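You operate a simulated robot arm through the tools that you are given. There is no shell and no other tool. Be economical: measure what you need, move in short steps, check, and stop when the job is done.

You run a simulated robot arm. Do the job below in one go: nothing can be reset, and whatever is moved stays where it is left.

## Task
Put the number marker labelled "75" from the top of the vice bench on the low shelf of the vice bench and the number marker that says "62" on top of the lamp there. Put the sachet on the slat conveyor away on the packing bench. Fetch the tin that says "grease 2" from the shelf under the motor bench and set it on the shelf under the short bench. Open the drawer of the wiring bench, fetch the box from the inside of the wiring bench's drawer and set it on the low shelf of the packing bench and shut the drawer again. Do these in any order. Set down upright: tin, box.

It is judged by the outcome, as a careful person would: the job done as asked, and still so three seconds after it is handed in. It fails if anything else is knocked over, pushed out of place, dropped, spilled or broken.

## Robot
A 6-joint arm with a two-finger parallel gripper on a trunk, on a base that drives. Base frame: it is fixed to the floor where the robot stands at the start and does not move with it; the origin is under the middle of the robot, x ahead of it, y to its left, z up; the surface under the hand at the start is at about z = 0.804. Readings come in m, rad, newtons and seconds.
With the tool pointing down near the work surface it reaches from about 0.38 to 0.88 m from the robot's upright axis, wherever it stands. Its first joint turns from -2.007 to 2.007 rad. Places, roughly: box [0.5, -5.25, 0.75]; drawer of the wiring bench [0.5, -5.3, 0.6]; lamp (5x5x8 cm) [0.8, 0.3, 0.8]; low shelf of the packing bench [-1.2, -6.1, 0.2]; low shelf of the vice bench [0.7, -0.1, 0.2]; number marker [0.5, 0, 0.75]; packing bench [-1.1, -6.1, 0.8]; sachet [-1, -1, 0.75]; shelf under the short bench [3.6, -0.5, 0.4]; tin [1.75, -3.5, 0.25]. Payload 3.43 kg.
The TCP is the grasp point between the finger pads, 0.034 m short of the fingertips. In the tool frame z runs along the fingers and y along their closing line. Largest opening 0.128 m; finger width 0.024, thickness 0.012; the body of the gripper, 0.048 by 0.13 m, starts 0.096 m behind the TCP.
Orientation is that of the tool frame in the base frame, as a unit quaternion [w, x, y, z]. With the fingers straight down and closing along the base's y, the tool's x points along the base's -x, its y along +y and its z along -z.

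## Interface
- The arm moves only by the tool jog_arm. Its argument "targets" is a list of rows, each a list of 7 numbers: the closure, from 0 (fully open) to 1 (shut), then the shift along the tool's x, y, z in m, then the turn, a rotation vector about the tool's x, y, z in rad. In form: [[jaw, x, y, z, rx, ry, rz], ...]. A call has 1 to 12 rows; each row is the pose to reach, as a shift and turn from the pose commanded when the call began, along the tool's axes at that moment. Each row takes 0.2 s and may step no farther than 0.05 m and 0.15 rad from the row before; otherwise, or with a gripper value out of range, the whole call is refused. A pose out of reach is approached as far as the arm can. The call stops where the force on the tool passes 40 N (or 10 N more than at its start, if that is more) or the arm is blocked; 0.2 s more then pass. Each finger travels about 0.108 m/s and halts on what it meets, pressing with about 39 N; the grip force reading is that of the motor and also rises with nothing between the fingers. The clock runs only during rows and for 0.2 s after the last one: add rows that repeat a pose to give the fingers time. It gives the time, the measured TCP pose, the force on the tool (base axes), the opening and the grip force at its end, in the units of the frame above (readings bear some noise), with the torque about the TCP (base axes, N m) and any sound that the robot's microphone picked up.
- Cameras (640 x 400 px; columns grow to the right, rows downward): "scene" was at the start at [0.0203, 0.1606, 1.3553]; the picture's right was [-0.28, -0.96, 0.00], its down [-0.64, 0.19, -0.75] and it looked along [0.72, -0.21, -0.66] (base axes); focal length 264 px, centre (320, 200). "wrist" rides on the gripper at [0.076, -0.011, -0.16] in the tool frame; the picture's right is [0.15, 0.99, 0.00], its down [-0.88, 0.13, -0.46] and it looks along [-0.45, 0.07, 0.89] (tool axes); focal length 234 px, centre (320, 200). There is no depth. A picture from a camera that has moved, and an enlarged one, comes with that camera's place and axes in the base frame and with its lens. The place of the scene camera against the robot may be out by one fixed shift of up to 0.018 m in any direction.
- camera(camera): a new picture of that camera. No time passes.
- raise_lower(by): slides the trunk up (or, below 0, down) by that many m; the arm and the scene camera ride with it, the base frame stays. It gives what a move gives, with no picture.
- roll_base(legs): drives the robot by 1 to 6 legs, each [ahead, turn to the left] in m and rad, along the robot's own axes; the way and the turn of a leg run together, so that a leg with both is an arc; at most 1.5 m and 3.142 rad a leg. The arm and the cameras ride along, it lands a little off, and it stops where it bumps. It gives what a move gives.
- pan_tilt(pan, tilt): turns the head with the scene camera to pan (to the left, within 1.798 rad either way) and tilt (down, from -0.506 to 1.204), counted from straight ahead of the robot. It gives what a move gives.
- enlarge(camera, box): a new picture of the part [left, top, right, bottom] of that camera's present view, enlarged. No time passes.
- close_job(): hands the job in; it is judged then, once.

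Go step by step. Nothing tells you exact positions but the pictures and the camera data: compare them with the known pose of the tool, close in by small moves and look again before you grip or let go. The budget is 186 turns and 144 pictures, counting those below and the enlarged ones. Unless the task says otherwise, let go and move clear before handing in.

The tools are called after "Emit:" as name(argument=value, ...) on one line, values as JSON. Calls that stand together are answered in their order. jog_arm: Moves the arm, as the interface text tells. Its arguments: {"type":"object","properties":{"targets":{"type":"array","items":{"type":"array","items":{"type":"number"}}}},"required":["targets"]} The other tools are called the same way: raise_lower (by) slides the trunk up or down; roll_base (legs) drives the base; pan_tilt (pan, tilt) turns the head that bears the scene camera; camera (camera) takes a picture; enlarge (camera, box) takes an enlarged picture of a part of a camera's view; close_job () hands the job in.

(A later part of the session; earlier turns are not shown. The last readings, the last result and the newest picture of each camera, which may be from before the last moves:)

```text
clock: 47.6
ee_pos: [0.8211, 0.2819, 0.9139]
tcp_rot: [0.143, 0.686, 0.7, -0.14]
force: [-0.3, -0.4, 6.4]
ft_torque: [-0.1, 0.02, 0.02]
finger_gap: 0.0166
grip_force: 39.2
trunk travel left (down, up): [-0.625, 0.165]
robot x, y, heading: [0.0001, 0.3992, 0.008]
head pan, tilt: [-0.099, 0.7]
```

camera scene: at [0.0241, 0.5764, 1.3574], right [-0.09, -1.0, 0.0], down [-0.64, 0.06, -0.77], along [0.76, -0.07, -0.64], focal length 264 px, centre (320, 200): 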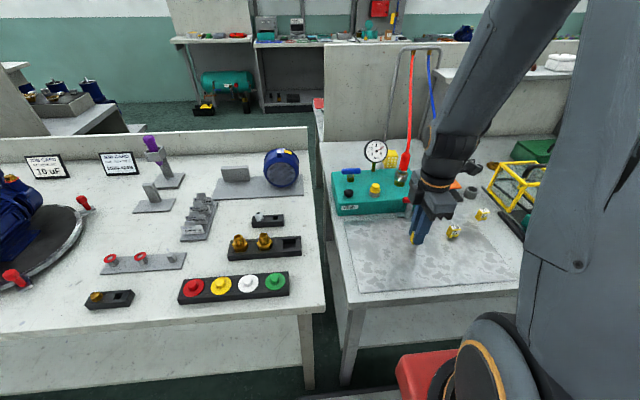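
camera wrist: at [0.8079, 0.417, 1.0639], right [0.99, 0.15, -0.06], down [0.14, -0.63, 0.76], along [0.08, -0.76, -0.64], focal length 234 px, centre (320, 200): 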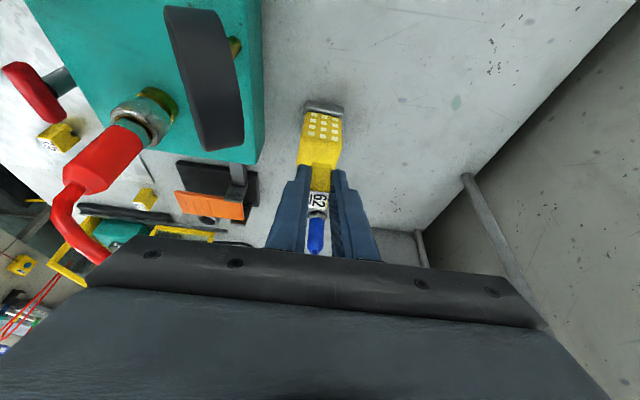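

Contact with the lamp top (6 N). I'll release and back off along the tool axis.

Emit:
jog_arm(targets=[[0.8, 0, 0, 0, 0, 0, 0], [0.65, 0, 0, 0, 0, 0, 0], [0.65, 0, 0, -0.02, 0, 0, 0], [0.65, 0, 0, -0.06, 0, 0, 0], [0.65, 0, 0, -0.1, 0, 0, 0], [0.65, 0, 0, -0.145, 0, 0, 0]])

Emit:
enlarge(camera="wrist", box=[260, 50, 380, 210])

Emit:
enlarge(camera="scene", box=[380, 120, 430, 180])

```text
clock: 49.0
ee_pos: [0.8215, 0.3375, 1.0459]
tcp_rot: [0.141, 0.686, 0.7, -0.139]
force: [0.7, 1.5, -0.4]
ft_torque: [-0.02, 0.01, -0.04]
finger_gap: 0.0449
grip_force: 0.2
trunk travel left (down, up): [-0.625, 0.165]
robot x, y, heading: [0.0016, 0.4007, 0.009]
head pan, tilt: [-0.099, 0.7]
```

```text
2.50 times, centred on (320, 130) of wrist
camera zoom: at [0.8077, 0.4698, 1.1631], right [0.99, 0.15, -0.06], down [0.14, -0.63, 0.76], along [0.08, -0.76, -0.64], focal length 585 px, centre (320, 375)
```

zoom: 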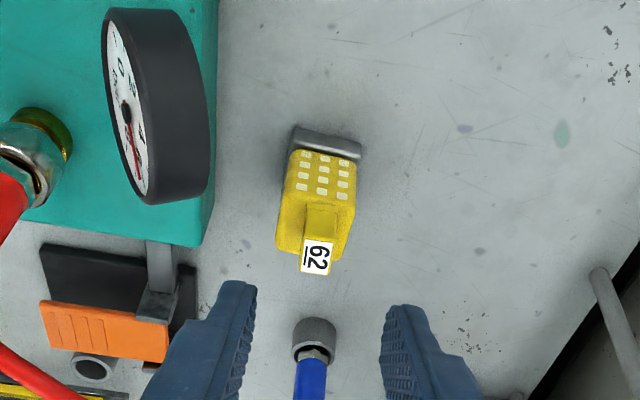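

```text
6.67 times, centred on (405, 150) of scene
camera zoom: at [0.0249, 0.576, 1.3574], right [-0.09, -1.0, 0.0], down [-0.64, 0.06, -0.76], along [0.76, -0.07, -0.64], focal length 1760 px, centre (-247, 533)
```

zoom: 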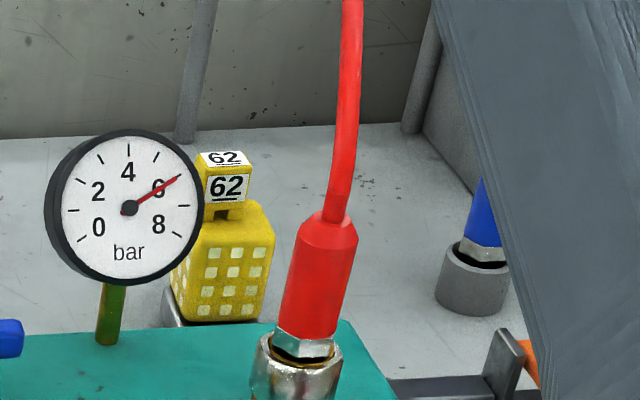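

"62" is on the lamp. Now I'll retract, straighten the hand and return it to the start orientation.

Emit:
jog_arm(targets=[[0.5, 0, 0, -0.045, 0, 0, 0], [0.5, 0, -0.045, -0.045, 0, 0, 0], [0.5, 0, -0.09, -0.045, 0, 0, 0], [0.5, 0, -0.135, -0.045, 0, 0.1, 0], [0.5, 0, -0.18, -0.045, 0, 0.2, 0], [0.5, 0, -0.225, -0.045, 0, 0.3, 0], [0.5, 0, -0.27, -0.045, 0, 0.4, 0], [0.5, 0, -0.315, -0.045, 0, 0.4, 0]])

Emit:
jog_arm(targets=[[0.5, -0.01, 0, 0, 0, 0, -0.1428], [0.5, -0.02, 0, 0, 0, 0, -0.2856], [0.5, -0.03, 0, 0, 0, 0, -0.4284], [0.5, -0.045, 0, 0, 0, 0, -0.5712], [0.5, -0.06, 0, 0, 0, 0, -0.714], [0.5, -0.075, 0, 0, 0, 0, -0.8568], [0.5, -0.09, 0, 0, 0, 0, -0.9996], [0.5, -0.105, 0, 0, 0, 0, -1.1424], [0.5, -0.12, 0, 0, 0, 0, -1.2852], [0.5, -0.135, 0, 0, 0, 0, -1.428], [0.5, -0.15, 0, 0, 0, 0, -1.5708]])

Emit:
jog_arm(targets=[[0.5, 0, 0, 0, 0, -0.14, 0], [0.5, 0, 0, 0, 0, -0.28, 0], [0.5, 0, 0, 0, 0, -0.42, 0], [0.5, 0, 0, 0, 0, -0.56, 0], [0.5, 0, 0, 0, 0, -0.7, 0], [0.5, 0, 0, 0, 0, -0.8, 0]])

Emit:
camera(camera="wrist")

Emit:
camera(camera="scene")

```text
clock: 50.8
ee_pos: [0.5046, 0.3501, 1.0862]
tcp_rot: [-0.001, 0.7, 0.714, 0.0]
force: [0.4, 0.7, -0.7]
ft_torque: [0.01, 0.05, 0.03]
finger_gap: 0.0639
grip_force: 0.0
trunk travel left (down, up): [-0.625, 0.165]
robot x, y, heading: [0.0012, 0.3965, 0.007]
head pan, tilt: [-0.099, 0.7]
```

```text
clock: 53.2
ee_pos: [0.5077, 0.199, 1.0885]
tcp_rot: [0.001, -0.011, 1.0, 0.0]
force: [-0.9, -0.2, 0.3]
ft_torque: [-0.02, -0.02, 0.0]
finger_gap: 0.0641
grip_force: 0.0
trunk travel left (down, up): [-0.625, 0.165]
robot x, y, heading: [-0.0002, 0.399, 0.012]
head pan, tilt: [-0.099, 0.7]
```

```text
clock: 54.6
ee_pos: [0.509, 0.1987, 1.088]
tcp_rot: [0.389, -0.008, 0.921, 0.003]
force: [1.0, 0.7, 0.1]
ft_torque: [0.01, 0.02, -0.03]
finger_gap: 0.0641
grip_force: 0.1
trunk travel left (down, up): [-0.625, 0.165]
robot x, y, heading: [0.0007, 0.3998, 0.01]
head pan, tilt: [-0.099, 0.7]
```

```text
105 pictures are left
camera wrist: at [0.341, 0.1849, 1.1443], right [-0.12, 0.99, -0.11], down [0.28, 0.14, 0.95], along [0.95, 0.08, -0.3], focal length 234 px, centre (320, 200)
```

wrist: 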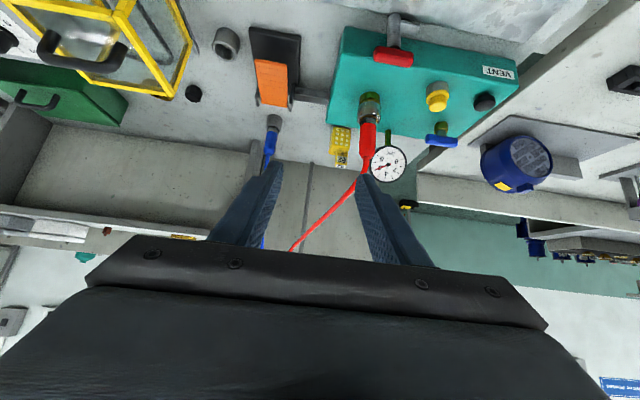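

```text
104 pictures are left
camera scene: at [0.0246, 0.5762, 1.3574], right [-0.09, -1.0, 0.0], down [-0.64, 0.06, -0.76], along [0.76, -0.07, -0.64], focal length 264 px, centre (320, 200)
```

scene: 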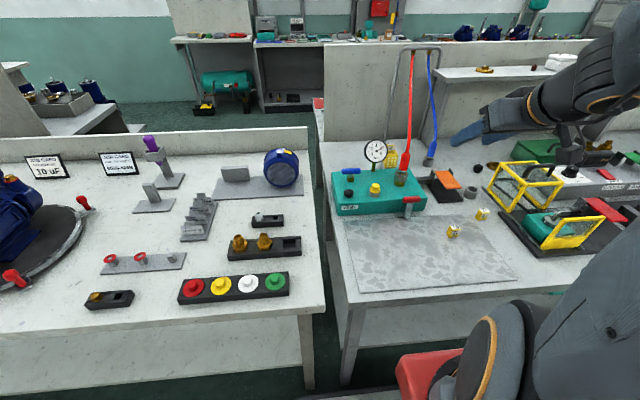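

The hand now leans forward for shelf work. I'll move above "75" at about (0.479, 0.179).

Emit:
jog_arm(targets=[[0.5, 0.036, -0.005, 0.019, 0, 0, 0], [0.5, 0.073, -0.01, 0.038, 0, 0, 0], [0.5, 0.109, -0.015, 0.058, 0, 0, 0], [0.5, 0.145, -0.02, 0.077, 0, 0, 0]])

Emit:
camera(camera="wrist")

Emit:
camera(camera="scene")

```text
clock: 55.6
ee_pos: [0.4627, 0.1763, 0.9295]
tcp_rot: [0.389, -0.009, 0.921, 0.003]
force: [0.1, 1.2, -0.2]
ft_torque: [-0.01, 0.0, -0.04]
finger_gap: 0.0639
grip_force: 0.1
trunk travel left (down, up): [-0.625, 0.165]
robot x, y, heading: [0.0011, 0.4016, 0.009]
head pan, tilt: [-0.099, 0.7]
```

```text
103 pictures are left
camera wrist: at [0.2956, 0.1629, 0.9859], right [-0.12, 0.99, -0.11], down [0.28, 0.14, 0.95], along [0.95, 0.09, -0.3], focal length 234 px, centre (320, 200)
```

wrist: 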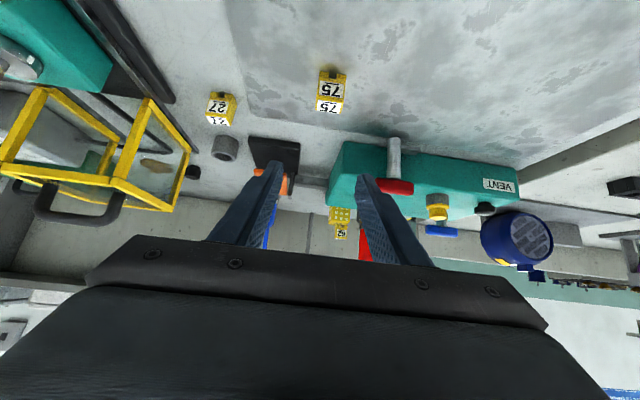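

```text
102 pictures are left
camera scene: at [0.0242, 0.5766, 1.3573], right [-0.09, -1.0, 0.0], down [-0.64, 0.06, -0.77], along [0.76, -0.07, -0.64], focal length 264 px, centre (320, 200)
```

scene: 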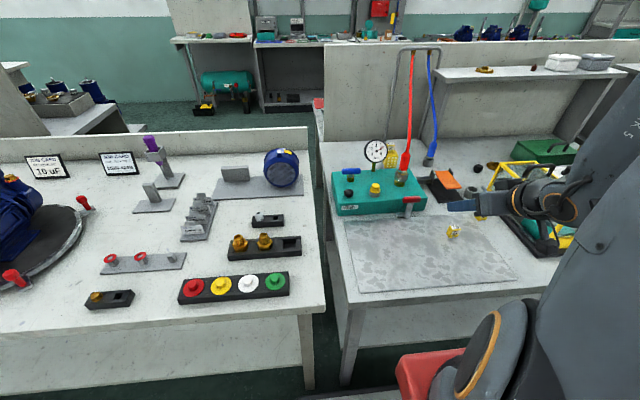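

Emit:
jog_arm(targets=[[0.5, 0.024, 0.001, 0.026, 0, 0, 0], [0.5, 0.048, 0.002, 0.052, 0, 0, 0], [0.5, 0.0603, 0.002, 0.0649, 0, 0, 0]])

Emit:
camera(camera="wrist")

```text
clock: 56.4
ee_pos: [0.4742, 0.1712, 0.8564]
tcp_rot: [0.386, -0.008, 0.922, 0.01]
force: [0.6, -0.1, 0.4]
ft_torque: [-0.01, -0.01, -0.05]
finger_gap: 0.0641
grip_force: 0.1
out of reach, approached as far as the arm can: row 2, 3
trunk travel left (down, up): [-0.625, 0.165]
robot x, y, heading: [0.0057, 0.4011, 0.013]
head pan, tilt: [-0.099, 0.7]
```

```text
101 pictures are left
camera wrist: at [0.3071, 0.1555, 0.9132], right [-0.12, 0.99, -0.09], down [0.29, 0.13, 0.95], along [0.95, 0.09, -0.3], focal length 234 px, centre (320, 200)
```

wrist: 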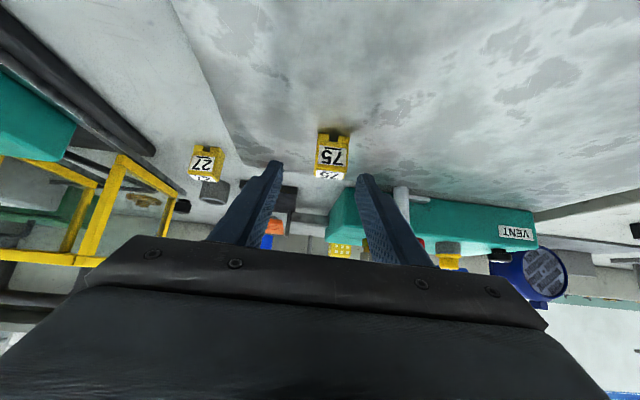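

Too close for this lean. I'll rise, back the base up 0.12 m, and reach again.

Emit:
jog_arm(targets=[[0.5, -0.027, 0, -0.026, 0, 0, 0], [0.5, -0.054, 0, -0.052, 0, 0, 0]])

Emit:
roll_base(legs=[[-0.12, 0]])

```text
clock: 57.0
ee_pos: [0.4742, 0.1701, 0.9307]
tcp_rot: [0.389, -0.008, 0.921, 0.003]
force: [0.7, 0.0, -0.9]
ft_torque: [0.05, 0.02, 0.02]
finger_gap: 0.064
grip_force: 0.0
trunk travel left (down, up): [-0.625, 0.165]
robot x, y, heading: [0.004, 0.3981, 0.009]
head pan, tilt: [-0.099, 0.7]
```

```text
clock: 58.2
ee_pos: [0.3549, 0.1705, 0.9305]
tcp_rot: [0.389, -0.009, 0.921, 0.004]
force: [-0.3, -0.2, -0.3]
ft_torque: [-0.02, -0.02, -0.01]
finger_gap: 0.0639
grip_force: 0.1
trunk travel left (down, up): [-0.625, 0.165]
robot x, y, heading: [-0.1211, 0.4021, 0.011]
head pan, tilt: [-0.099, 0.7]
```

Emit:
jog_arm(targets=[[0.5, -0.004, 0.002, 0.036, 0, 0, 0], [0.5, -0.008, 0.004, 0.072, 0, 0, 0], [0.5, -0.011, 0.005, 0.108, 0, 0, 0], [0.5, -0.0139, 0.0055, 0.1427, 0, 0, 0]])

Emit:
camera(camera="wrist")

```text
clock: 59.2
ee_pos: [0.4665, 0.1782, 0.8421]
tcp_rot: [0.389, -0.009, 0.921, 0.004]
force: [0.2, 0.4, -0.8]
ft_torque: [-0.01, -0.01, 0.01]
finger_gap: 0.0638
grip_force: 0.0
trunk travel left (down, up): [-0.625, 0.165]
robot x, y, heading: [-0.1166, 0.4015, 0.008]
head pan, tilt: [-0.099, 0.7]
```

```text
100 pictures are left
camera wrist: at [0.3, 0.1642, 0.8982], right [-0.12, 0.99, -0.11], down [0.28, 0.14, 0.95], along [0.95, 0.09, -0.3], focal length 234 px, centre (320, 200)
```

wrist: 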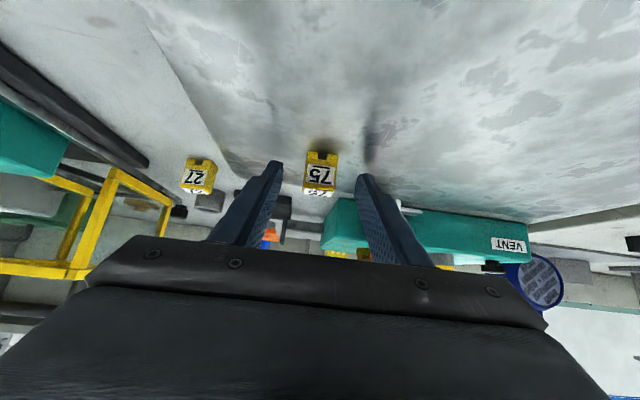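

Emit:
jog_arm(targets=[[0.7, 0, 0, 0, 0, 0, 0], [0.9, 0, 0, 0, 0, 0, 0], [0.9, 0, 0, 0, 0, 0, 0], [0.9, 0, 0, 0, 0, 0, 0]])

Emit:
camera(camera="wrist")

```text
clock: 60.2
ee_pos: [0.4676, 0.1781, 0.8422]
tcp_rot: [0.389, -0.009, 0.921, 0.004]
force: [-0.5, 0.2, -0.9]
ft_torque: [-0.02, 0.03, -0.01]
finger_gap: 0.0245
grip_force: 39.1
trunk travel left (down, up): [-0.625, 0.165]
robot x, y, heading: [-0.1121, 0.3986, 0.006]
head pan, tilt: [-0.099, 0.7]
```

```text
99 pictures are left
camera wrist: at [0.3002, 0.1641, 0.8984], right [-0.12, 0.99, -0.1], down [0.28, 0.14, 0.95], along [0.95, 0.09, -0.3], focal length 234 px, centre (320, 200)
```

wrist: 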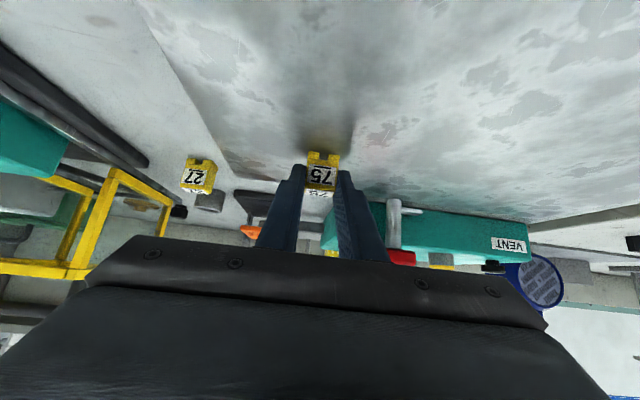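

"75" is gripped. I'll lift it, back the base away from the bench, lower the trunk and look.

Emit:
jog_arm(targets=[[0.9, -0.0287, 0, -0.028, 0, 0, 0], [0.9, -0.0574, 0, -0.0558, 0, 0, 0]])

Emit:
roll_base(legs=[[-0.28, 0]])

Emit:
raise_lower(by=-0.58)

Emit:
pan_tilt(pan=-0.3, tilt=0.35)

Emit:
camera(camera="scene")

Emit:
camera(camera="wrist")

```text
clock: 60.8
ee_pos: [0.4673, 0.1773, 0.9207]
tcp_rot: [0.389, -0.008, 0.921, 0.003]
force: [0.8, 0.3, -1.0]
ft_torque: [0.02, 0.04, 0.03]
finger_gap: 0.0245
grip_force: 38.8
trunk travel left (down, up): [-0.625, 0.165]
robot x, y, heading: [-0.1149, 0.3971, 0.007]
head pan, tilt: [-0.099, 0.7]
```

```text
clock: 62.8
ee_pos: [0.1886, 0.1754, 0.9202]
tcp_rot: [0.389, -0.009, 0.921, 0.004]
force: [-0.1, 0.2, 0.0]
ft_torque: [-0.02, -0.01, 0.01]
finger_gap: 0.0244
grip_force: 39.2
trunk travel left (down, up): [-0.625, 0.165]
robot x, y, heading: [-0.396, 0.3969, 0.006]
head pan, tilt: [-0.099, 0.7]
```

```text
refused: -0.58 is not a number from -0.4 to 0.4
```

```text
clock: 63.6
ee_pos: [0.189, 0.1751, 0.9217]
tcp_rot: [0.389, -0.008, 0.921, 0.003]
force: [0.5, 0.1, 0.5]
ft_torque: [-0.03, 0.0, 0.01]
finger_gap: 0.0244
grip_force: 39.0
trunk travel left (down, up): [-0.625, 0.165]
robot x, y, heading: [-0.398, 0.394, 0.008]
head pan, tilt: [-0.3, 0.351]
```

```text
98 pictures are left
camera scene: at [-0.368, 0.5537, 1.3887], right [-0.29, -0.96, 0.0], down [-0.33, 0.1, -0.94], along [0.9, -0.27, -0.34], focal length 264 px, centre (320, 200)
```

scene: 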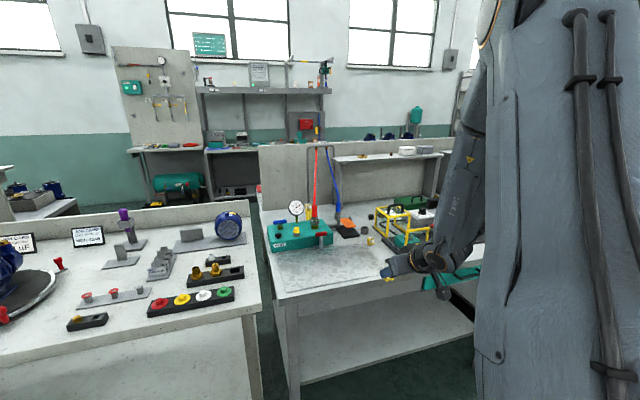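

```text
97 pictures are left
camera wrist: at [0.0215, 0.161, 0.9778], right [-0.12, 0.99, -0.1], down [0.28, 0.14, 0.95], along [0.95, 0.08, -0.3], focal length 234 px, centre (320, 200)
```

wrist: 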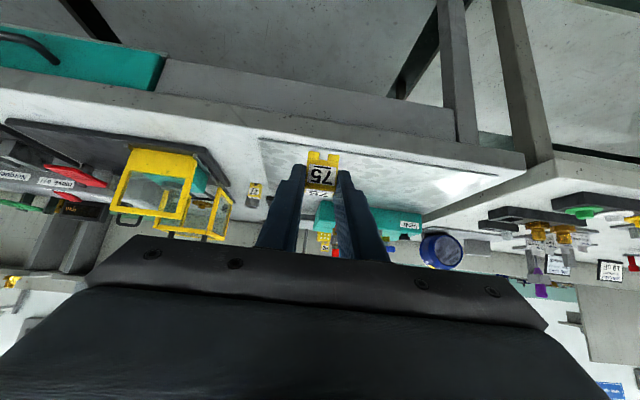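

The low shelf's front edge is near x = 0.46, z = 0.2, recessed under the top. I'll lower the trunk in two steps.

Emit:
raise_lower(by=-0.3)

Emit:
raise_lower(by=-0.28)

Emit:
camera(camera="scene")

Emit:
camera(camera="wrist")

```text
clock: 66.6
ee_pos: [0.1885, 0.1744, 0.6213]
tcp_rot: [0.389, -0.009, 0.921, 0.004]
force: [-0.1, 0.4, 0.0]
ft_torque: [-0.01, 0.02, 0.01]
finger_gap: 0.0245
grip_force: 38.9
trunk travel left (down, up): [-0.325, 0.465]
robot x, y, heading: [-0.3956, 0.3995, 0.004]
head pan, tilt: [-0.3, 0.351]
```

```text
clock: 69.4
ee_pos: [0.2152, 0.1744, 0.3416]
tcp_rot: [0.389, -0.008, 0.921, 0.003]
force: [0.7, 0.3, 0.2]
ft_torque: [-0.02, 0.0, -0.02]
finger_gap: 0.0245
grip_force: 38.8
trunk travel left (down, up): [-0.045, 0.745]
robot x, y, heading: [-0.3942, 0.3955, 0.007]
head pan, tilt: [-0.3, 0.351]
```

```text
96 pictures are left
camera scene: at [-0.2067, 0.5549, 0.8088], right [-0.29, -0.96, 0.0], down [-0.33, 0.1, -0.94], along [0.9, -0.27, -0.34], focal length 264 px, centre (320, 200)
```

scene: 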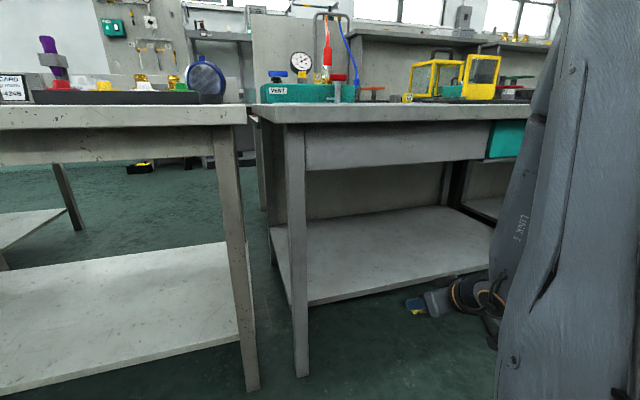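

```text
95 pictures are left
camera wrist: at [0.0484, 0.1612, 0.3979], right [-0.12, 0.99, -0.1], down [0.28, 0.14, 0.95], along [0.95, 0.08, -0.3], focal length 234 px, centre (320, 200)
```

wrist: 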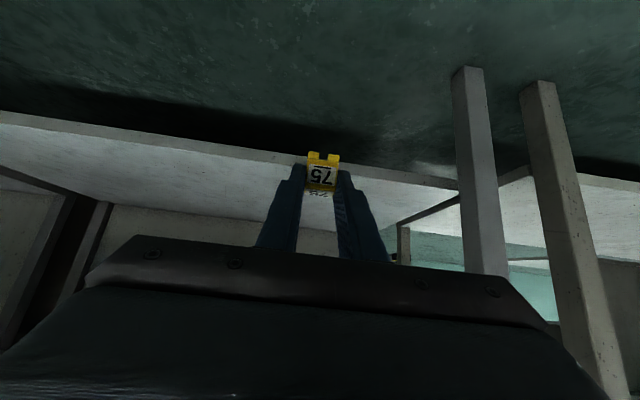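

The opening below the apron (about z 0.68) is clear. I'll drive forward 0.2 m with the hand low and check.

Emit:
roll_base(legs=[[0.18, 0]])

Emit:
pan_tilt(pan=-0.6, tilt=0.4)

Emit:
camera(camera="scene")

```text
clock: 70.9
ee_pos: [0.3962, 0.1759, 0.3403]
tcp_rot: [0.389, -0.008, 0.921, 0.003]
force: [-0.3, -0.3, 0.8]
ft_torque: [-0.03, 0.04, -0.01]
finger_gap: 0.0242
grip_force: 39.4
trunk travel left (down, up): [-0.045, 0.745]
robot x, y, heading: [-0.215, 0.3987, 0.003]
head pan, tilt: [-0.3, 0.351]
```

```text
clock: 71.7
ee_pos: [0.3974, 0.1771, 0.3408]
tcp_rot: [0.39, -0.008, 0.921, 0.004]
force: [-0.1, -1.0, -0.2]
ft_torque: [0.03, 0.02, 0.0]
finger_gap: 0.0245
grip_force: 38.7
trunk travel left (down, up): [-0.045, 0.745]
robot x, y, heading: [-0.2127, 0.3982, 0.008]
head pan, tilt: [-0.6, 0.4]
```

```text
94 pictures are left
camera scene: at [-0.037, 0.5312, 0.8043], right [-0.56, -0.83, 0.0], down [-0.32, 0.22, -0.92], along [0.76, -0.51, -0.39], focal length 264 px, centre (320, 200)
```

scene: 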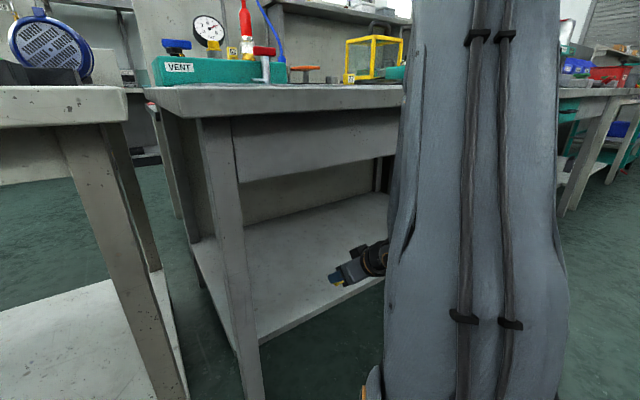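

Emit:
jog_arm(targets=[[0.9, -0.028, 0, 0.0287, 0, 0, 0], [0.9, -0.056, 0, 0.0574, 0, 0, 0], [0.9, -0.084, 0, 0.086, 0, 0, 0]])

Emit:
pan_tilt(pan=0.0, tilt=0.5)

Emit:
camera(camera="scene")

Emit:
camera(camera="wrist")

```text
clock: 72.5
ee_pos: [0.517, 0.1782, 0.3413]
tcp_rot: [0.389, -0.009, 0.921, 0.004]
force: [-0.7, -0.1, 0.3]
ft_torque: [-0.03, -0.01, 0.01]
finger_gap: 0.0244
grip_force: 39.1
trunk travel left (down, up): [-0.045, 0.745]
robot x, y, heading: [-0.2133, 0.4002, 0.005]
head pan, tilt: [-0.6, 0.4]
```

```text
clock: 73.5
ee_pos: [0.5172, 0.1787, 0.3396]
tcp_rot: [0.389, -0.008, 0.921, 0.003]
force: [0.4, 1.0, -0.4]
ft_torque: [0.01, -0.04, -0.02]
finger_gap: 0.0242
grip_force: 38.4
trunk travel left (down, up): [-0.045, 0.745]
robot x, y, heading: [-0.218, 0.4012, 0.007]
head pan, tilt: [0.0, 0.499]
```

```text
93 pictures are left
camera scene: at [-0.0228, 0.5835, 0.7951], right [0.01, -1.0, 0.0], down [-0.48, 0.0, -0.88], along [0.88, 0.01, -0.48], focal length 264 px, centre (320, 200)
```

scene: 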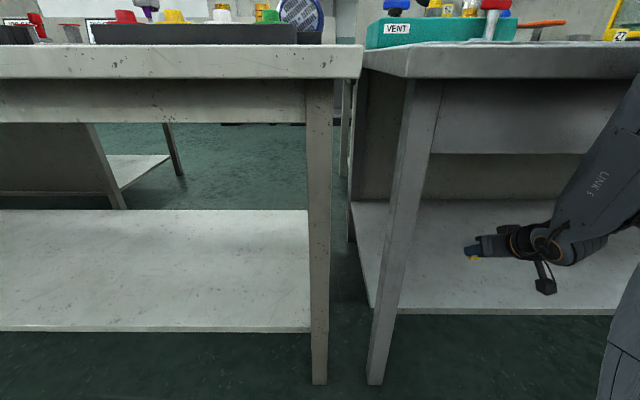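

```text
92 pictures are left
camera wrist: at [0.3496, 0.1645, 0.398], right [-0.12, 0.99, -0.1], down [0.28, 0.14, 0.95], along [0.95, 0.08, -0.3], focal length 234 px, centre (320, 200)
```

wrist: 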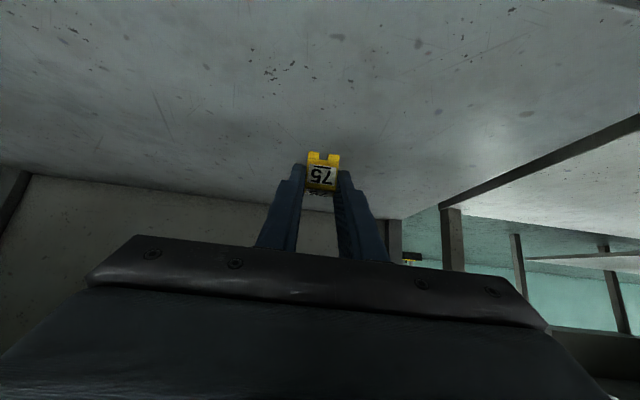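

There's good clearance. I'll lower toward the shelf.

Emit:
jog_arm(targets=[[0.9, 0.0133, 0, 0.0269, 0, 0, 0], [0.9, 0.0267, 0, 0.0538, 0, 0, 0], [0.9, 0.04, 0, 0.0807, 0, 0, 0]])

Emit:
enlarge(camera="scene", box=[440, 200, 600, 300])

Emit:
camera(camera="wrist")

```text
clock: 74.5
ee_pos: [0.5453, 0.1644, 0.2565]
tcp_rot: [0.401, -0.009, 0.916, -0.012]
force: [-79.2, 26.3, 185.5]
ft_torque: [3.45, -0.63, 2.48]
finger_gap: 0.0249
grip_force: 38.8
trunk travel left (down, up): [-0.045, 0.745]
robot x, y, heading: [-0.2375, 0.4016, -0.018]
head pan, tilt: [0.0, 0.499]
stopped in row 3: the arm was blocked; the commanded pose is now the measured one
```

```text
4.00 times, centred on (520, 250) of scene
camera zoom: at [-0.1167, 0.5847, 0.8311], right [-0.02, -1.0, 0.0], down [-0.39, 0.01, -0.92], along [0.92, -0.02, -0.39], focal length 1056 px, centre (-480, 0)
```

zoom: 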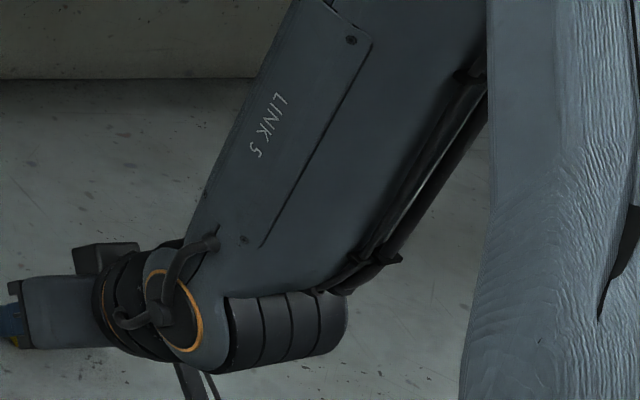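

```text
90 pictures are left
camera wrist: at [0.3768, 0.155, 0.31], right [-0.1, 0.99, -0.14], down [0.26, 0.16, 0.95], along [0.96, 0.06, -0.27], focal length 234 px, centre (320, 200)
```

wrist: 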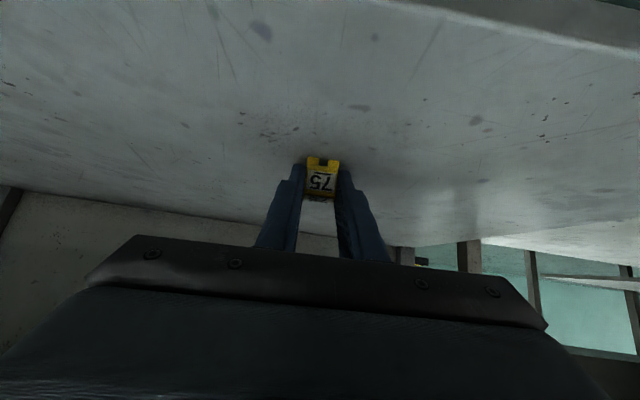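

The marker has reached the shelf (higher than I assumed). I'll ease up a little and read the force.

Emit:
jog_arm(targets=[[0.9, -0.0029, 0, -0.0028, 0, 0, 0], [0.9, -0.0029, 0, -0.0028, 0, 0, 0]])

Emit:
enlarge(camera="wrist", box=[240, 120, 400, 220])

```text
clock: 74.9
ee_pos: [0.5998, 0.1389, 0.257]
tcp_rot: [0.444, -0.004, 0.895, -0.037]
force: [-16.7, -15.5, 228.8]
ft_torque: [2.41, -3.46, -1.34]
finger_gap: 0.0245
grip_force: 39.4
trunk travel left (down, up): [-0.045, 0.745]
robot x, y, heading: [-0.251, 0.4059, -0.038]
head pan, tilt: [0.0, 0.499]
stopped in row 1: the arm was blocked; the commanded pose is now the measured one
```

```text
4.00 times, centred on (320, 170) of wrist
camera zoom: at [0.4267, 0.1348, 0.2923], right [-0.06, 0.98, -0.19], down [0.17, 0.2, 0.97], along [0.98, 0.03, -0.18], focal length 937 px, centre (320, 320)
```

zoom: 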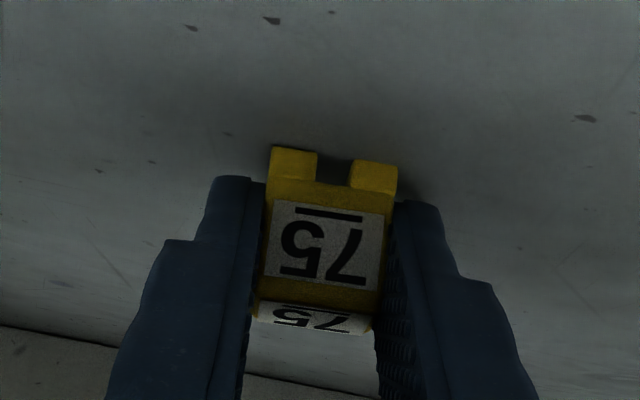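

Emit:
camera(camera="scene")

```text
88 pictures are left
camera scene: at [-0.1294, 0.5922, 0.832], right [-0.04, -1.0, 0.0], down [-0.39, 0.01, -0.92], along [0.92, -0.04, -0.39], focal length 264 px, centre (320, 200)
```

scene: 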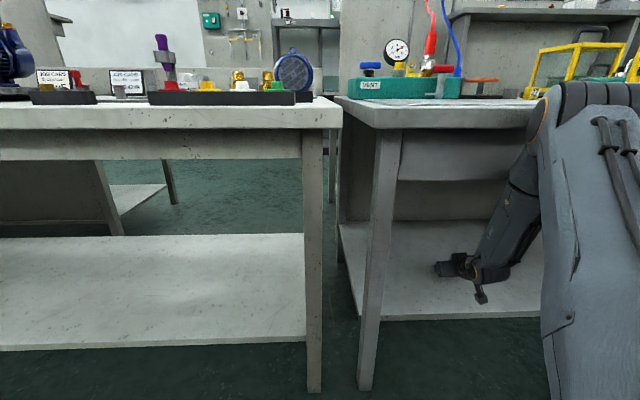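

The arm is pressing and has tipped the robot back slightly. I'll raise the trunk a little to unload.

Emit:
raise_lower(by=0.05)

Emit:
camera(camera="scene")

```text
clock: 75.2
ee_pos: [0.6334, 0.1251, 0.254]
tcp_rot: [0.482, -0.007, 0.875, -0.043]
force: [-16.4, 1.2, 216.3]
ft_torque: [2.71, -3.97, -0.67]
finger_gap: 0.0244
grip_force: 39.1
trunk travel left (down, up): [-0.049, 0.741]
robot x, y, heading: [-0.2612, 0.4203, -0.085]
head pan, tilt: [0.0, 0.499]
stopped: the arm was blocked; the commanded pose is now the measured one
```

```text
87 pictures are left
camera scene: at [-0.1449, 0.5988, 0.8404], right [-0.08, -1.0, 0.0], down [-0.37, 0.03, -0.93], along [0.92, -0.08, -0.37], focal length 264 px, centre (320, 200)
```

scene: 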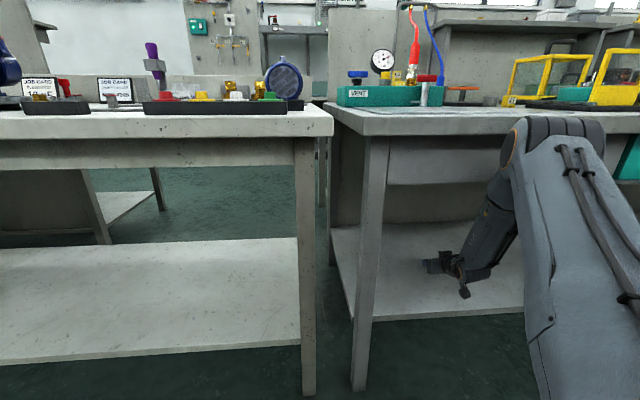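

The elbow appears jammed against the bench's front edge. I'll back the base up a little to free it.

Emit:
roll_base(legs=[[-0.08, 0]])

Emit:
camera(camera="scene")

```text
clock: 75.8
ee_pos: [0.7139, 0.1002, 0.2523]
tcp_rot: [0.56, -0.028, 0.825, -0.064]
force: [38.1, -23.2, 276.6]
ft_torque: [-1.61, 54.61, 5.21]
finger_gap: 0.0245
grip_force: 39.0
trunk travel left (down, up): [-0.049, 0.741]
robot x, y, heading: [-0.2793, 0.434, -0.133]
head pan, tilt: [0.0, 0.499]
stopped in leg 1: the force on the tool passed its limit at 239 N (the readings are from after the stop); the commanded pose is now the measured one
```

```text
86 pictures are left
camera scene: at [-0.1535, 0.6027, 0.8399], right [-0.14, -0.99, 0.0], down [-0.37, 0.05, -0.93], along [0.92, -0.13, -0.37], focal length 264 px, centre (320, 200)
```

scene: 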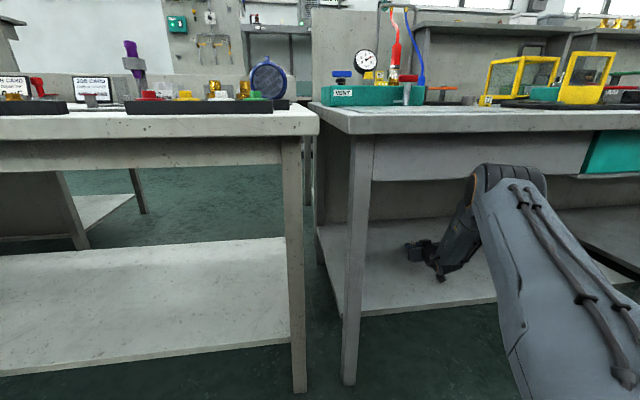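

The arm is still pressing down. I'll command a clear upward-and-back motion of the hand to unload it.

Emit:
jog_arm(targets=[[0.9, -0.035, 0, -0.032, 0, 0, 0], [0.9, -0.07, 0, -0.064, 0, 0, 0], [0.9, -0.1, 0, -0.09, 0, 0, 0]])

Emit:
camera(camera="scene")

```text
clock: 76.2
ee_pos: [0.7494, 0.0805, 0.2511]
tcp_rot: [0.558, -0.037, 0.824, -0.085]
force: [32.4, -10.5, 270.3]
ft_torque: [-0.99, 53.38, 2.43]
finger_gap: 0.0247
grip_force: 38.8
trunk travel left (down, up): [-0.049, 0.741]
robot x, y, heading: [-0.2823, 0.4305, -0.117]
head pan, tilt: [0.0, 0.499]
stopped in row 1: the arm was blocked; the commanded pose is now the measured one
```

```text
85 pictures are left
camera scene: at [-0.1529, 0.6062, 0.8371], right [-0.12, -0.99, 0.0], down [-0.38, 0.04, -0.92], along [0.92, -0.11, -0.38], focal length 264 px, centre (320, 200)
```

scene: 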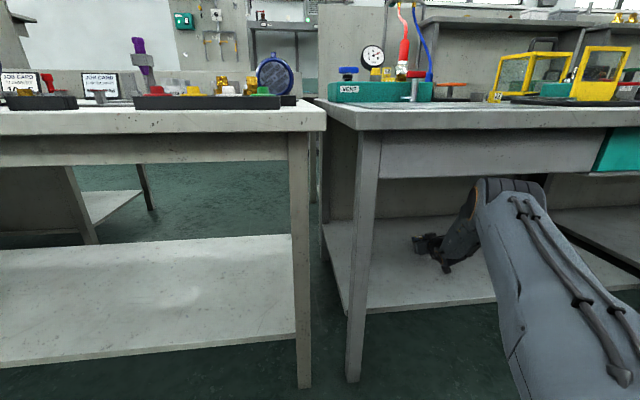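

Emit:
jog_arm(targets=[[0.9, -0.03, 0, -0.038, 0, 0, 0], [0.9, -0.06, 0, -0.076, 0, 0, 0]])

Emit:
jog_arm(targets=[[0.9, -0.045, 0, -0.018, 0, 0, 0], [0.9, -0.09, 0, -0.036, 0, 0, 0]])

Emit:
camera(camera="scene")

```text
clock: 76.5
ee_pos: [0.7801, 0.0678, 0.2509]
tcp_rot: [0.557, -0.045, 0.823, -0.102]
force: [13.8, -13.7, 241.7]
ft_torque: [0.04, 35.46, -1.1]
finger_gap: 0.0242
grip_force: 39.2
trunk travel left (down, up): [-0.049, 0.741]
robot x, y, heading: [-0.2836, 0.434, -0.13]
head pan, tilt: [0.0, 0.499]
stopped in row 1: the arm was blocked; the commanded pose is now the measured one
```

```text
clock: 76.8
ee_pos: [0.8041, 0.0532, 0.2522]
tcp_rot: [0.555, -0.042, 0.823, -0.109]
force: [-21.2, -23.6, 215.1]
ft_torque: [1.6, 12.0, 3.71]
finger_gap: 0.024
grip_force: 38.8
trunk travel left (down, up): [-0.049, 0.741]
robot x, y, heading: [-0.281, 0.4301, -0.136]
head pan, tilt: [0.0, 0.499]
stopped in row 1: the arm was blocked; the commanded pose is now the measured one
```

```text
84 pictures are left
camera scene: at [-0.1441, 0.6018, 0.8343], right [-0.14, -0.99, 0.0], down [-0.39, 0.05, -0.92], along [0.91, -0.13, -0.39], focal length 264 px, centre (320, 200)
```

scene: 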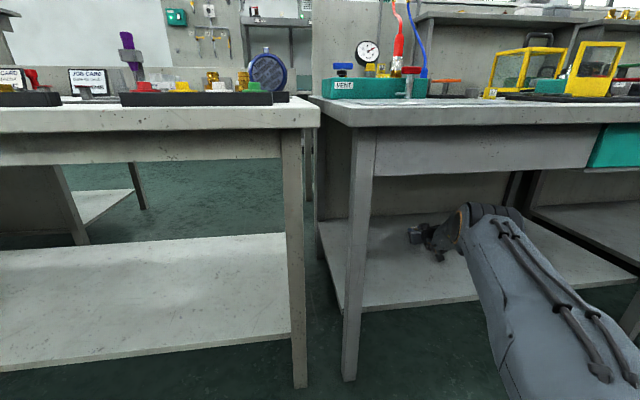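

Force is falling. I'll continue easing up.

Emit:
jog_arm(targets=[[0.9, -0.045, 0, -0.018, 0, 0, 0], [0.9, -0.09, 0, -0.036, 0, 0, 0]])

Emit:
jog_arm(targets=[[0.9, -0.045, 0, -0.018, 0, 0, 0], [0.9, -0.09, 0, -0.036, 0, 0, 0]])

Emit:
jog_arm(targets=[[0.9, -0.045, 0, -0.018, 0, 0, 0], [0.9, -0.09, 0, -0.036, 0, 0, 0]])

```text
clock: 77.2
ee_pos: [0.8247, 0.0422, 0.2521]
tcp_rot: [0.552, -0.031, 0.825, -0.118]
force: [-26.1, -17.0, 185.1]
ft_torque: [2.16, -4.5, -0.24]
finger_gap: 0.0238
grip_force: 39.0
trunk travel left (down, up): [-0.049, 0.741]
robot x, y, heading: [-0.2818, 0.4276, -0.149]
head pan, tilt: [0.0, 0.499]
stopped in row 1: the arm was blocked; the commanded pose is now the measured one
```

```text
clock: 77.5
ee_pos: [0.8392, 0.0328, 0.2517]
tcp_rot: [0.546, -0.022, 0.826, -0.137]
force: [1.6, -24.3, 168.6]
ft_torque: [1.5, -4.75, -0.71]
finger_gap: 0.024
grip_force: 38.8
trunk travel left (down, up): [-0.049, 0.741]
robot x, y, heading: [-0.2779, 0.4315, -0.152]
head pan, tilt: [0.0, 0.499]
stopped in row 1: the arm was blocked; the commanded pose is now the measured one
```

```text
clock: 77.8
ee_pos: [0.8512, 0.0293, 0.2522]
tcp_rot: [0.549, -0.016, 0.821, -0.152]
force: [41.3, -32.3, 153.7]
ft_torque: [0.8, -2.62, -2.16]
finger_gap: 0.0236
grip_force: 38.5
trunk travel left (down, up): [-0.049, 0.741]
robot x, y, heading: [-0.2825, 0.4289, -0.158]
head pan, tilt: [0.0, 0.499]
stopped in row 1: the arm was blocked; the commanded pose is now the measured one
```

Emit:
jog_arm(targets=[[0.9, -0.035, 0, -0.034, 0, 0, 0], [0.9, -0.07, 0, -0.068, 0, 0, 0]])

Emit:
jog_arm(targets=[[0.9, -0.035, 0, -0.034, 0, 0, 0], [0.9, -0.07, 0, -0.068, 0, 0, 0]])

Emit:
camera(camera="scene")

Emit:
camera(camera="wrist")

```text
clock: 78.2
ee_pos: [0.861, 0.0353, 0.2545]
tcp_rot: [0.551, -0.025, 0.817, -0.169]
force: [92.1, -42.2, 170.1]
ft_torque: [1.51, 31.13, 6.93]
finger_gap: 0.0245
grip_force: 39.0
trunk travel left (down, up): [-0.049, 0.741]
robot x, y, heading: [-0.2818, 0.428, -0.158]
head pan, tilt: [0.0, 0.499]
stopped in row 1: the arm was blocked; the commanded pose is now the measured one
```

```text
clock: 78.5
ee_pos: [0.8632, 0.0403, 0.2572]
tcp_rot: [0.556, -0.02, 0.813, -0.173]
force: [87.3, -36.6, 159.5]
ft_torque: [1.72, 28.81, 5.65]
finger_gap: 0.0245
grip_force: 38.7
trunk travel left (down, up): [-0.049, 0.741]
robot x, y, heading: [-0.2717, 0.4275, -0.162]
head pan, tilt: [0.0, 0.499]
stopped in row 1: the arm was blocked; the commanded pose is now the measured one
```

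```text
83 pictures are left
camera scene: at [-0.1227, 0.5946, 0.8304], right [-0.16, -0.99, 0.0], down [-0.4, 0.06, -0.92], along [0.9, -0.15, -0.4], focal length 264 px, centre (320, 200)
```

scene: 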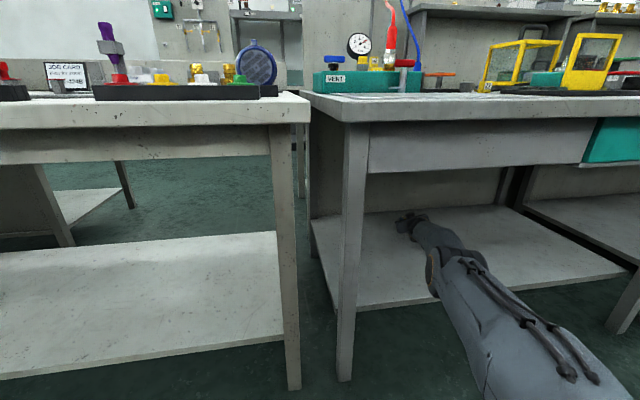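

```text
82 pictures are left
camera wrist: at [0.687, 0.0546, 0.244], right [0.1, 0.9, -0.43], down [-0.06, 0.44, 0.9], along [0.99, -0.07, 0.1], focal length 234 px, centre (320, 200)
```

wrist: 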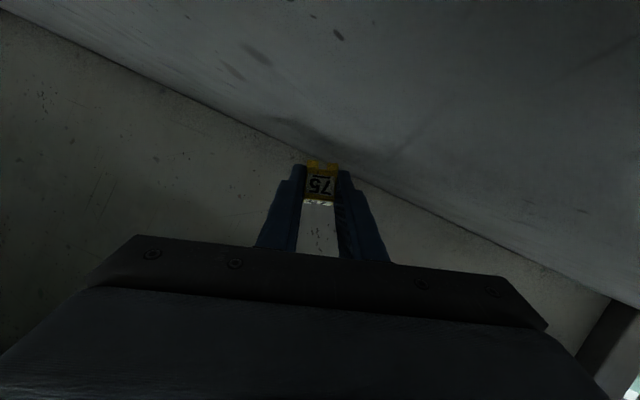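

Emit:
raise_lower(by=0.1)

Emit:
raise_lower(by=0.1)

```text
clock: 78.8
ee_pos: [0.859, 0.0432, 0.2641]
tcp_rot: [0.567, -0.031, 0.801, -0.191]
force: [56.1, -32.1, 212.3]
ft_torque: [2.3, 39.83, 6.17]
finger_gap: 0.0245
grip_force: 39.0
trunk travel left (down, up): [-0.052, 0.738]
robot x, y, heading: [-0.2788, 0.4297, -0.165]
head pan, tilt: [0.0, 0.499]
stopped: the arm was blocked; the commanded pose is now the measured one
```

```text
clock: 80.2
ee_pos: [0.85, 0.0487, 0.254]
tcp_rot: [0.529, -0.027, 0.832, -0.165]
force: [-77.2, 59.8, 97.6]
ft_torque: [2.92, -0.44, 2.62]
finger_gap: 0.0245
grip_force: 38.9
trunk travel left (down, up): [-0.152, 0.638]
robot x, y, heading: [-0.2781, 0.4321, -0.158]
head pan, tilt: [0.0, 0.499]
```

The trunk now rises. One more small raise.

Emit:
raise_lower(by=0.06)

Emit:
camera(camera="scene")

Emit:
camera(camera="wrist")

```text
clock: 81.2
ee_pos: [0.8337, 0.0456, 0.2959]
tcp_rot: [0.518, -0.021, 0.838, -0.167]
force: [-0.3, 0.5, 0.3]
ft_torque: [-0.03, -0.02, 0.01]
finger_gap: 0.0246
grip_force: 39.0
trunk travel left (down, up): [-0.212, 0.578]
robot x, y, heading: [-0.2761, 0.434, -0.166]
head pan, tilt: [0.0, 0.499]
```

```text
81 pictures are left
camera scene: at [-0.1006, 0.5897, 0.9616], right [-0.16, -0.99, 0.0], down [-0.47, 0.08, -0.88], along [0.87, -0.14, -0.48], focal length 264 px, centre (320, 200)
```

scene: 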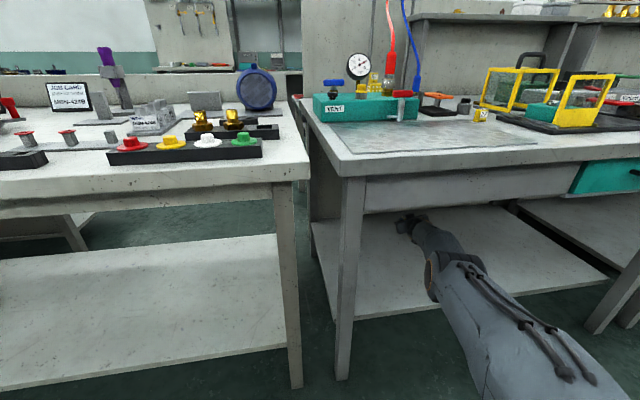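

```text
80 pictures are left
camera wrist: at [0.6567, 0.0608, 0.2987], right [0.07, 0.9, -0.42], down [0.02, 0.42, 0.91], along [1.0, -0.07, 0.01], focal length 234 px, centre (320, 200)
```

wrist: 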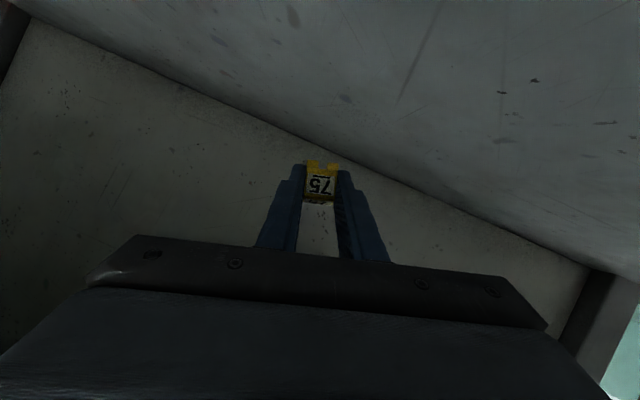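

The arm is free and the robot level; "75" is still gripped and nothing on the bench moved. I'll level the hand's roll and pull it back a bit under the bench.

Emit:
jog_arm(targets=[[0.9, 0.007, 0, -0.03, 0, 0, 0.115], [0.9, 0.014, 0, -0.06, 0, 0, 0.23], [0.9, 0.02, 0, -0.092, 0, 0, 0.34]])

Emit:
enlarge(camera="wrist", box=[240, 120, 400, 220])

Emit:
camera(camera="scene")

```text
clock: 81.9
ee_pos: [0.7437, 0.0699, 0.2527]
tcp_rot: [0.518, 0.089, 0.847, -0.084]
force: [0.2, 0.0, 4.6]
ft_torque: [0.05, -0.12, -0.02]
finger_gap: 0.0243
grip_force: 39.5
out of reach, approached as far as the arm can: row 1, 2, 3
trunk travel left (down, up): [-0.212, 0.578]
robot x, y, heading: [-0.2776, 0.4295, -0.163]
head pan, tilt: [0.0, 0.499]
stopped in row 3: the force on the tool passed its limit at 104 N (the readings are from after the stop); the commanded pose is now the measured one
```

```text
4.00 times, centred on (320, 170) of wrist
camera zoom: at [0.5705, 0.1, 0.2568], right [0.17, 0.97, -0.18], down [0.03, 0.18, 0.98], along [0.99, -0.17, 0.0], focal length 937 px, centre (320, 320)
```

zoom: 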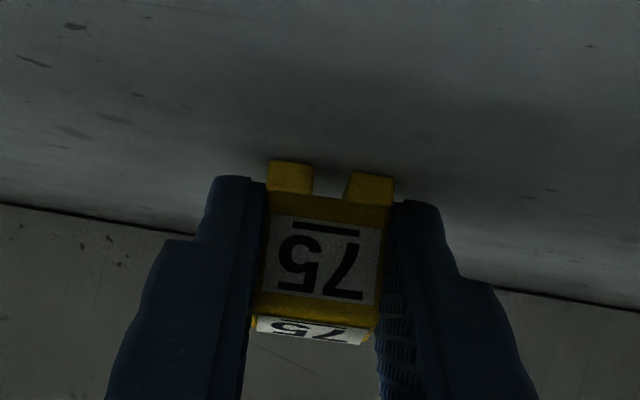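

```text
78 pictures are left
camera scene: at [-0.1033, 0.5903, 0.9618], right [-0.16, -0.99, 0.0], down [-0.47, 0.08, -0.88], along [0.87, -0.14, -0.48], focal length 264 px, centre (320, 200)
```

scene: 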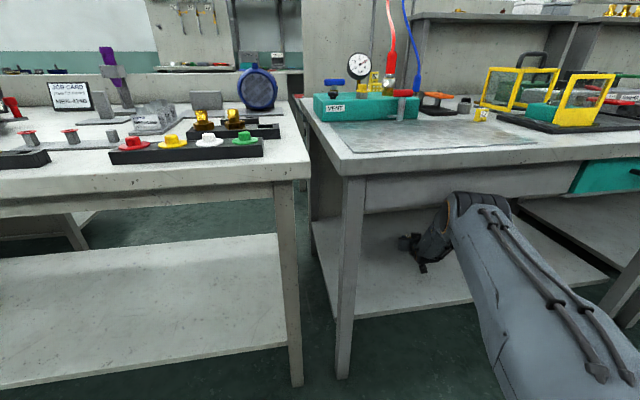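

The hand touched the shelf again because this pose is at the reach limit. I'll lift 1.5 cm by the trunk and drive back 0.15 m to get a comfortable arm pose.

Emit:
raise_lower(by=0.015)

Emit:
roll_base(legs=[[-0.15, 0]])

Emit:
camera(camera="scene")

```text
clock: 82.3
ee_pos: [0.7405, 0.0708, 0.2537]
tcp_rot: [0.518, 0.09, 0.847, -0.083]
force: [0.8, -0.7, -0.1]
ft_torque: [0.02, 0.01, 0.02]
finger_gap: 0.0245
grip_force: 38.9
trunk travel left (down, up): [-0.22, 0.57]
robot x, y, heading: [-0.2801, 0.4309, -0.165]
head pan, tilt: [0.0, 0.499]
stopped: the force on the tool passed its limit at 47 N (the readings are from after the stop); the commanded pose is now the measured one
```

```text
clock: 83.7
ee_pos: [0.5954, 0.0929, 0.2572]
tcp_rot: [0.52, 0.089, 0.846, -0.083]
force: [0.4, 0.3, -0.4]
ft_torque: [0.02, 0.04, -0.01]
finger_gap: 0.0245
grip_force: 38.5
trunk travel left (down, up): [-0.22, 0.57]
robot x, y, heading: [-0.4314, 0.4571, -0.163]
head pan, tilt: [0.0, 0.499]
```

```text
77 pictures are left
camera scene: at [-0.2541, 0.615, 0.9705], right [-0.16, -0.99, 0.0], down [-0.47, 0.08, -0.88], along [0.87, -0.14, -0.48], focal length 264 px, centre (320, 200)
```

scene: 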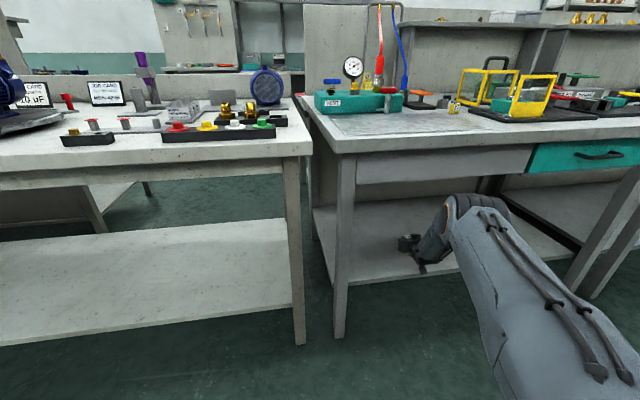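

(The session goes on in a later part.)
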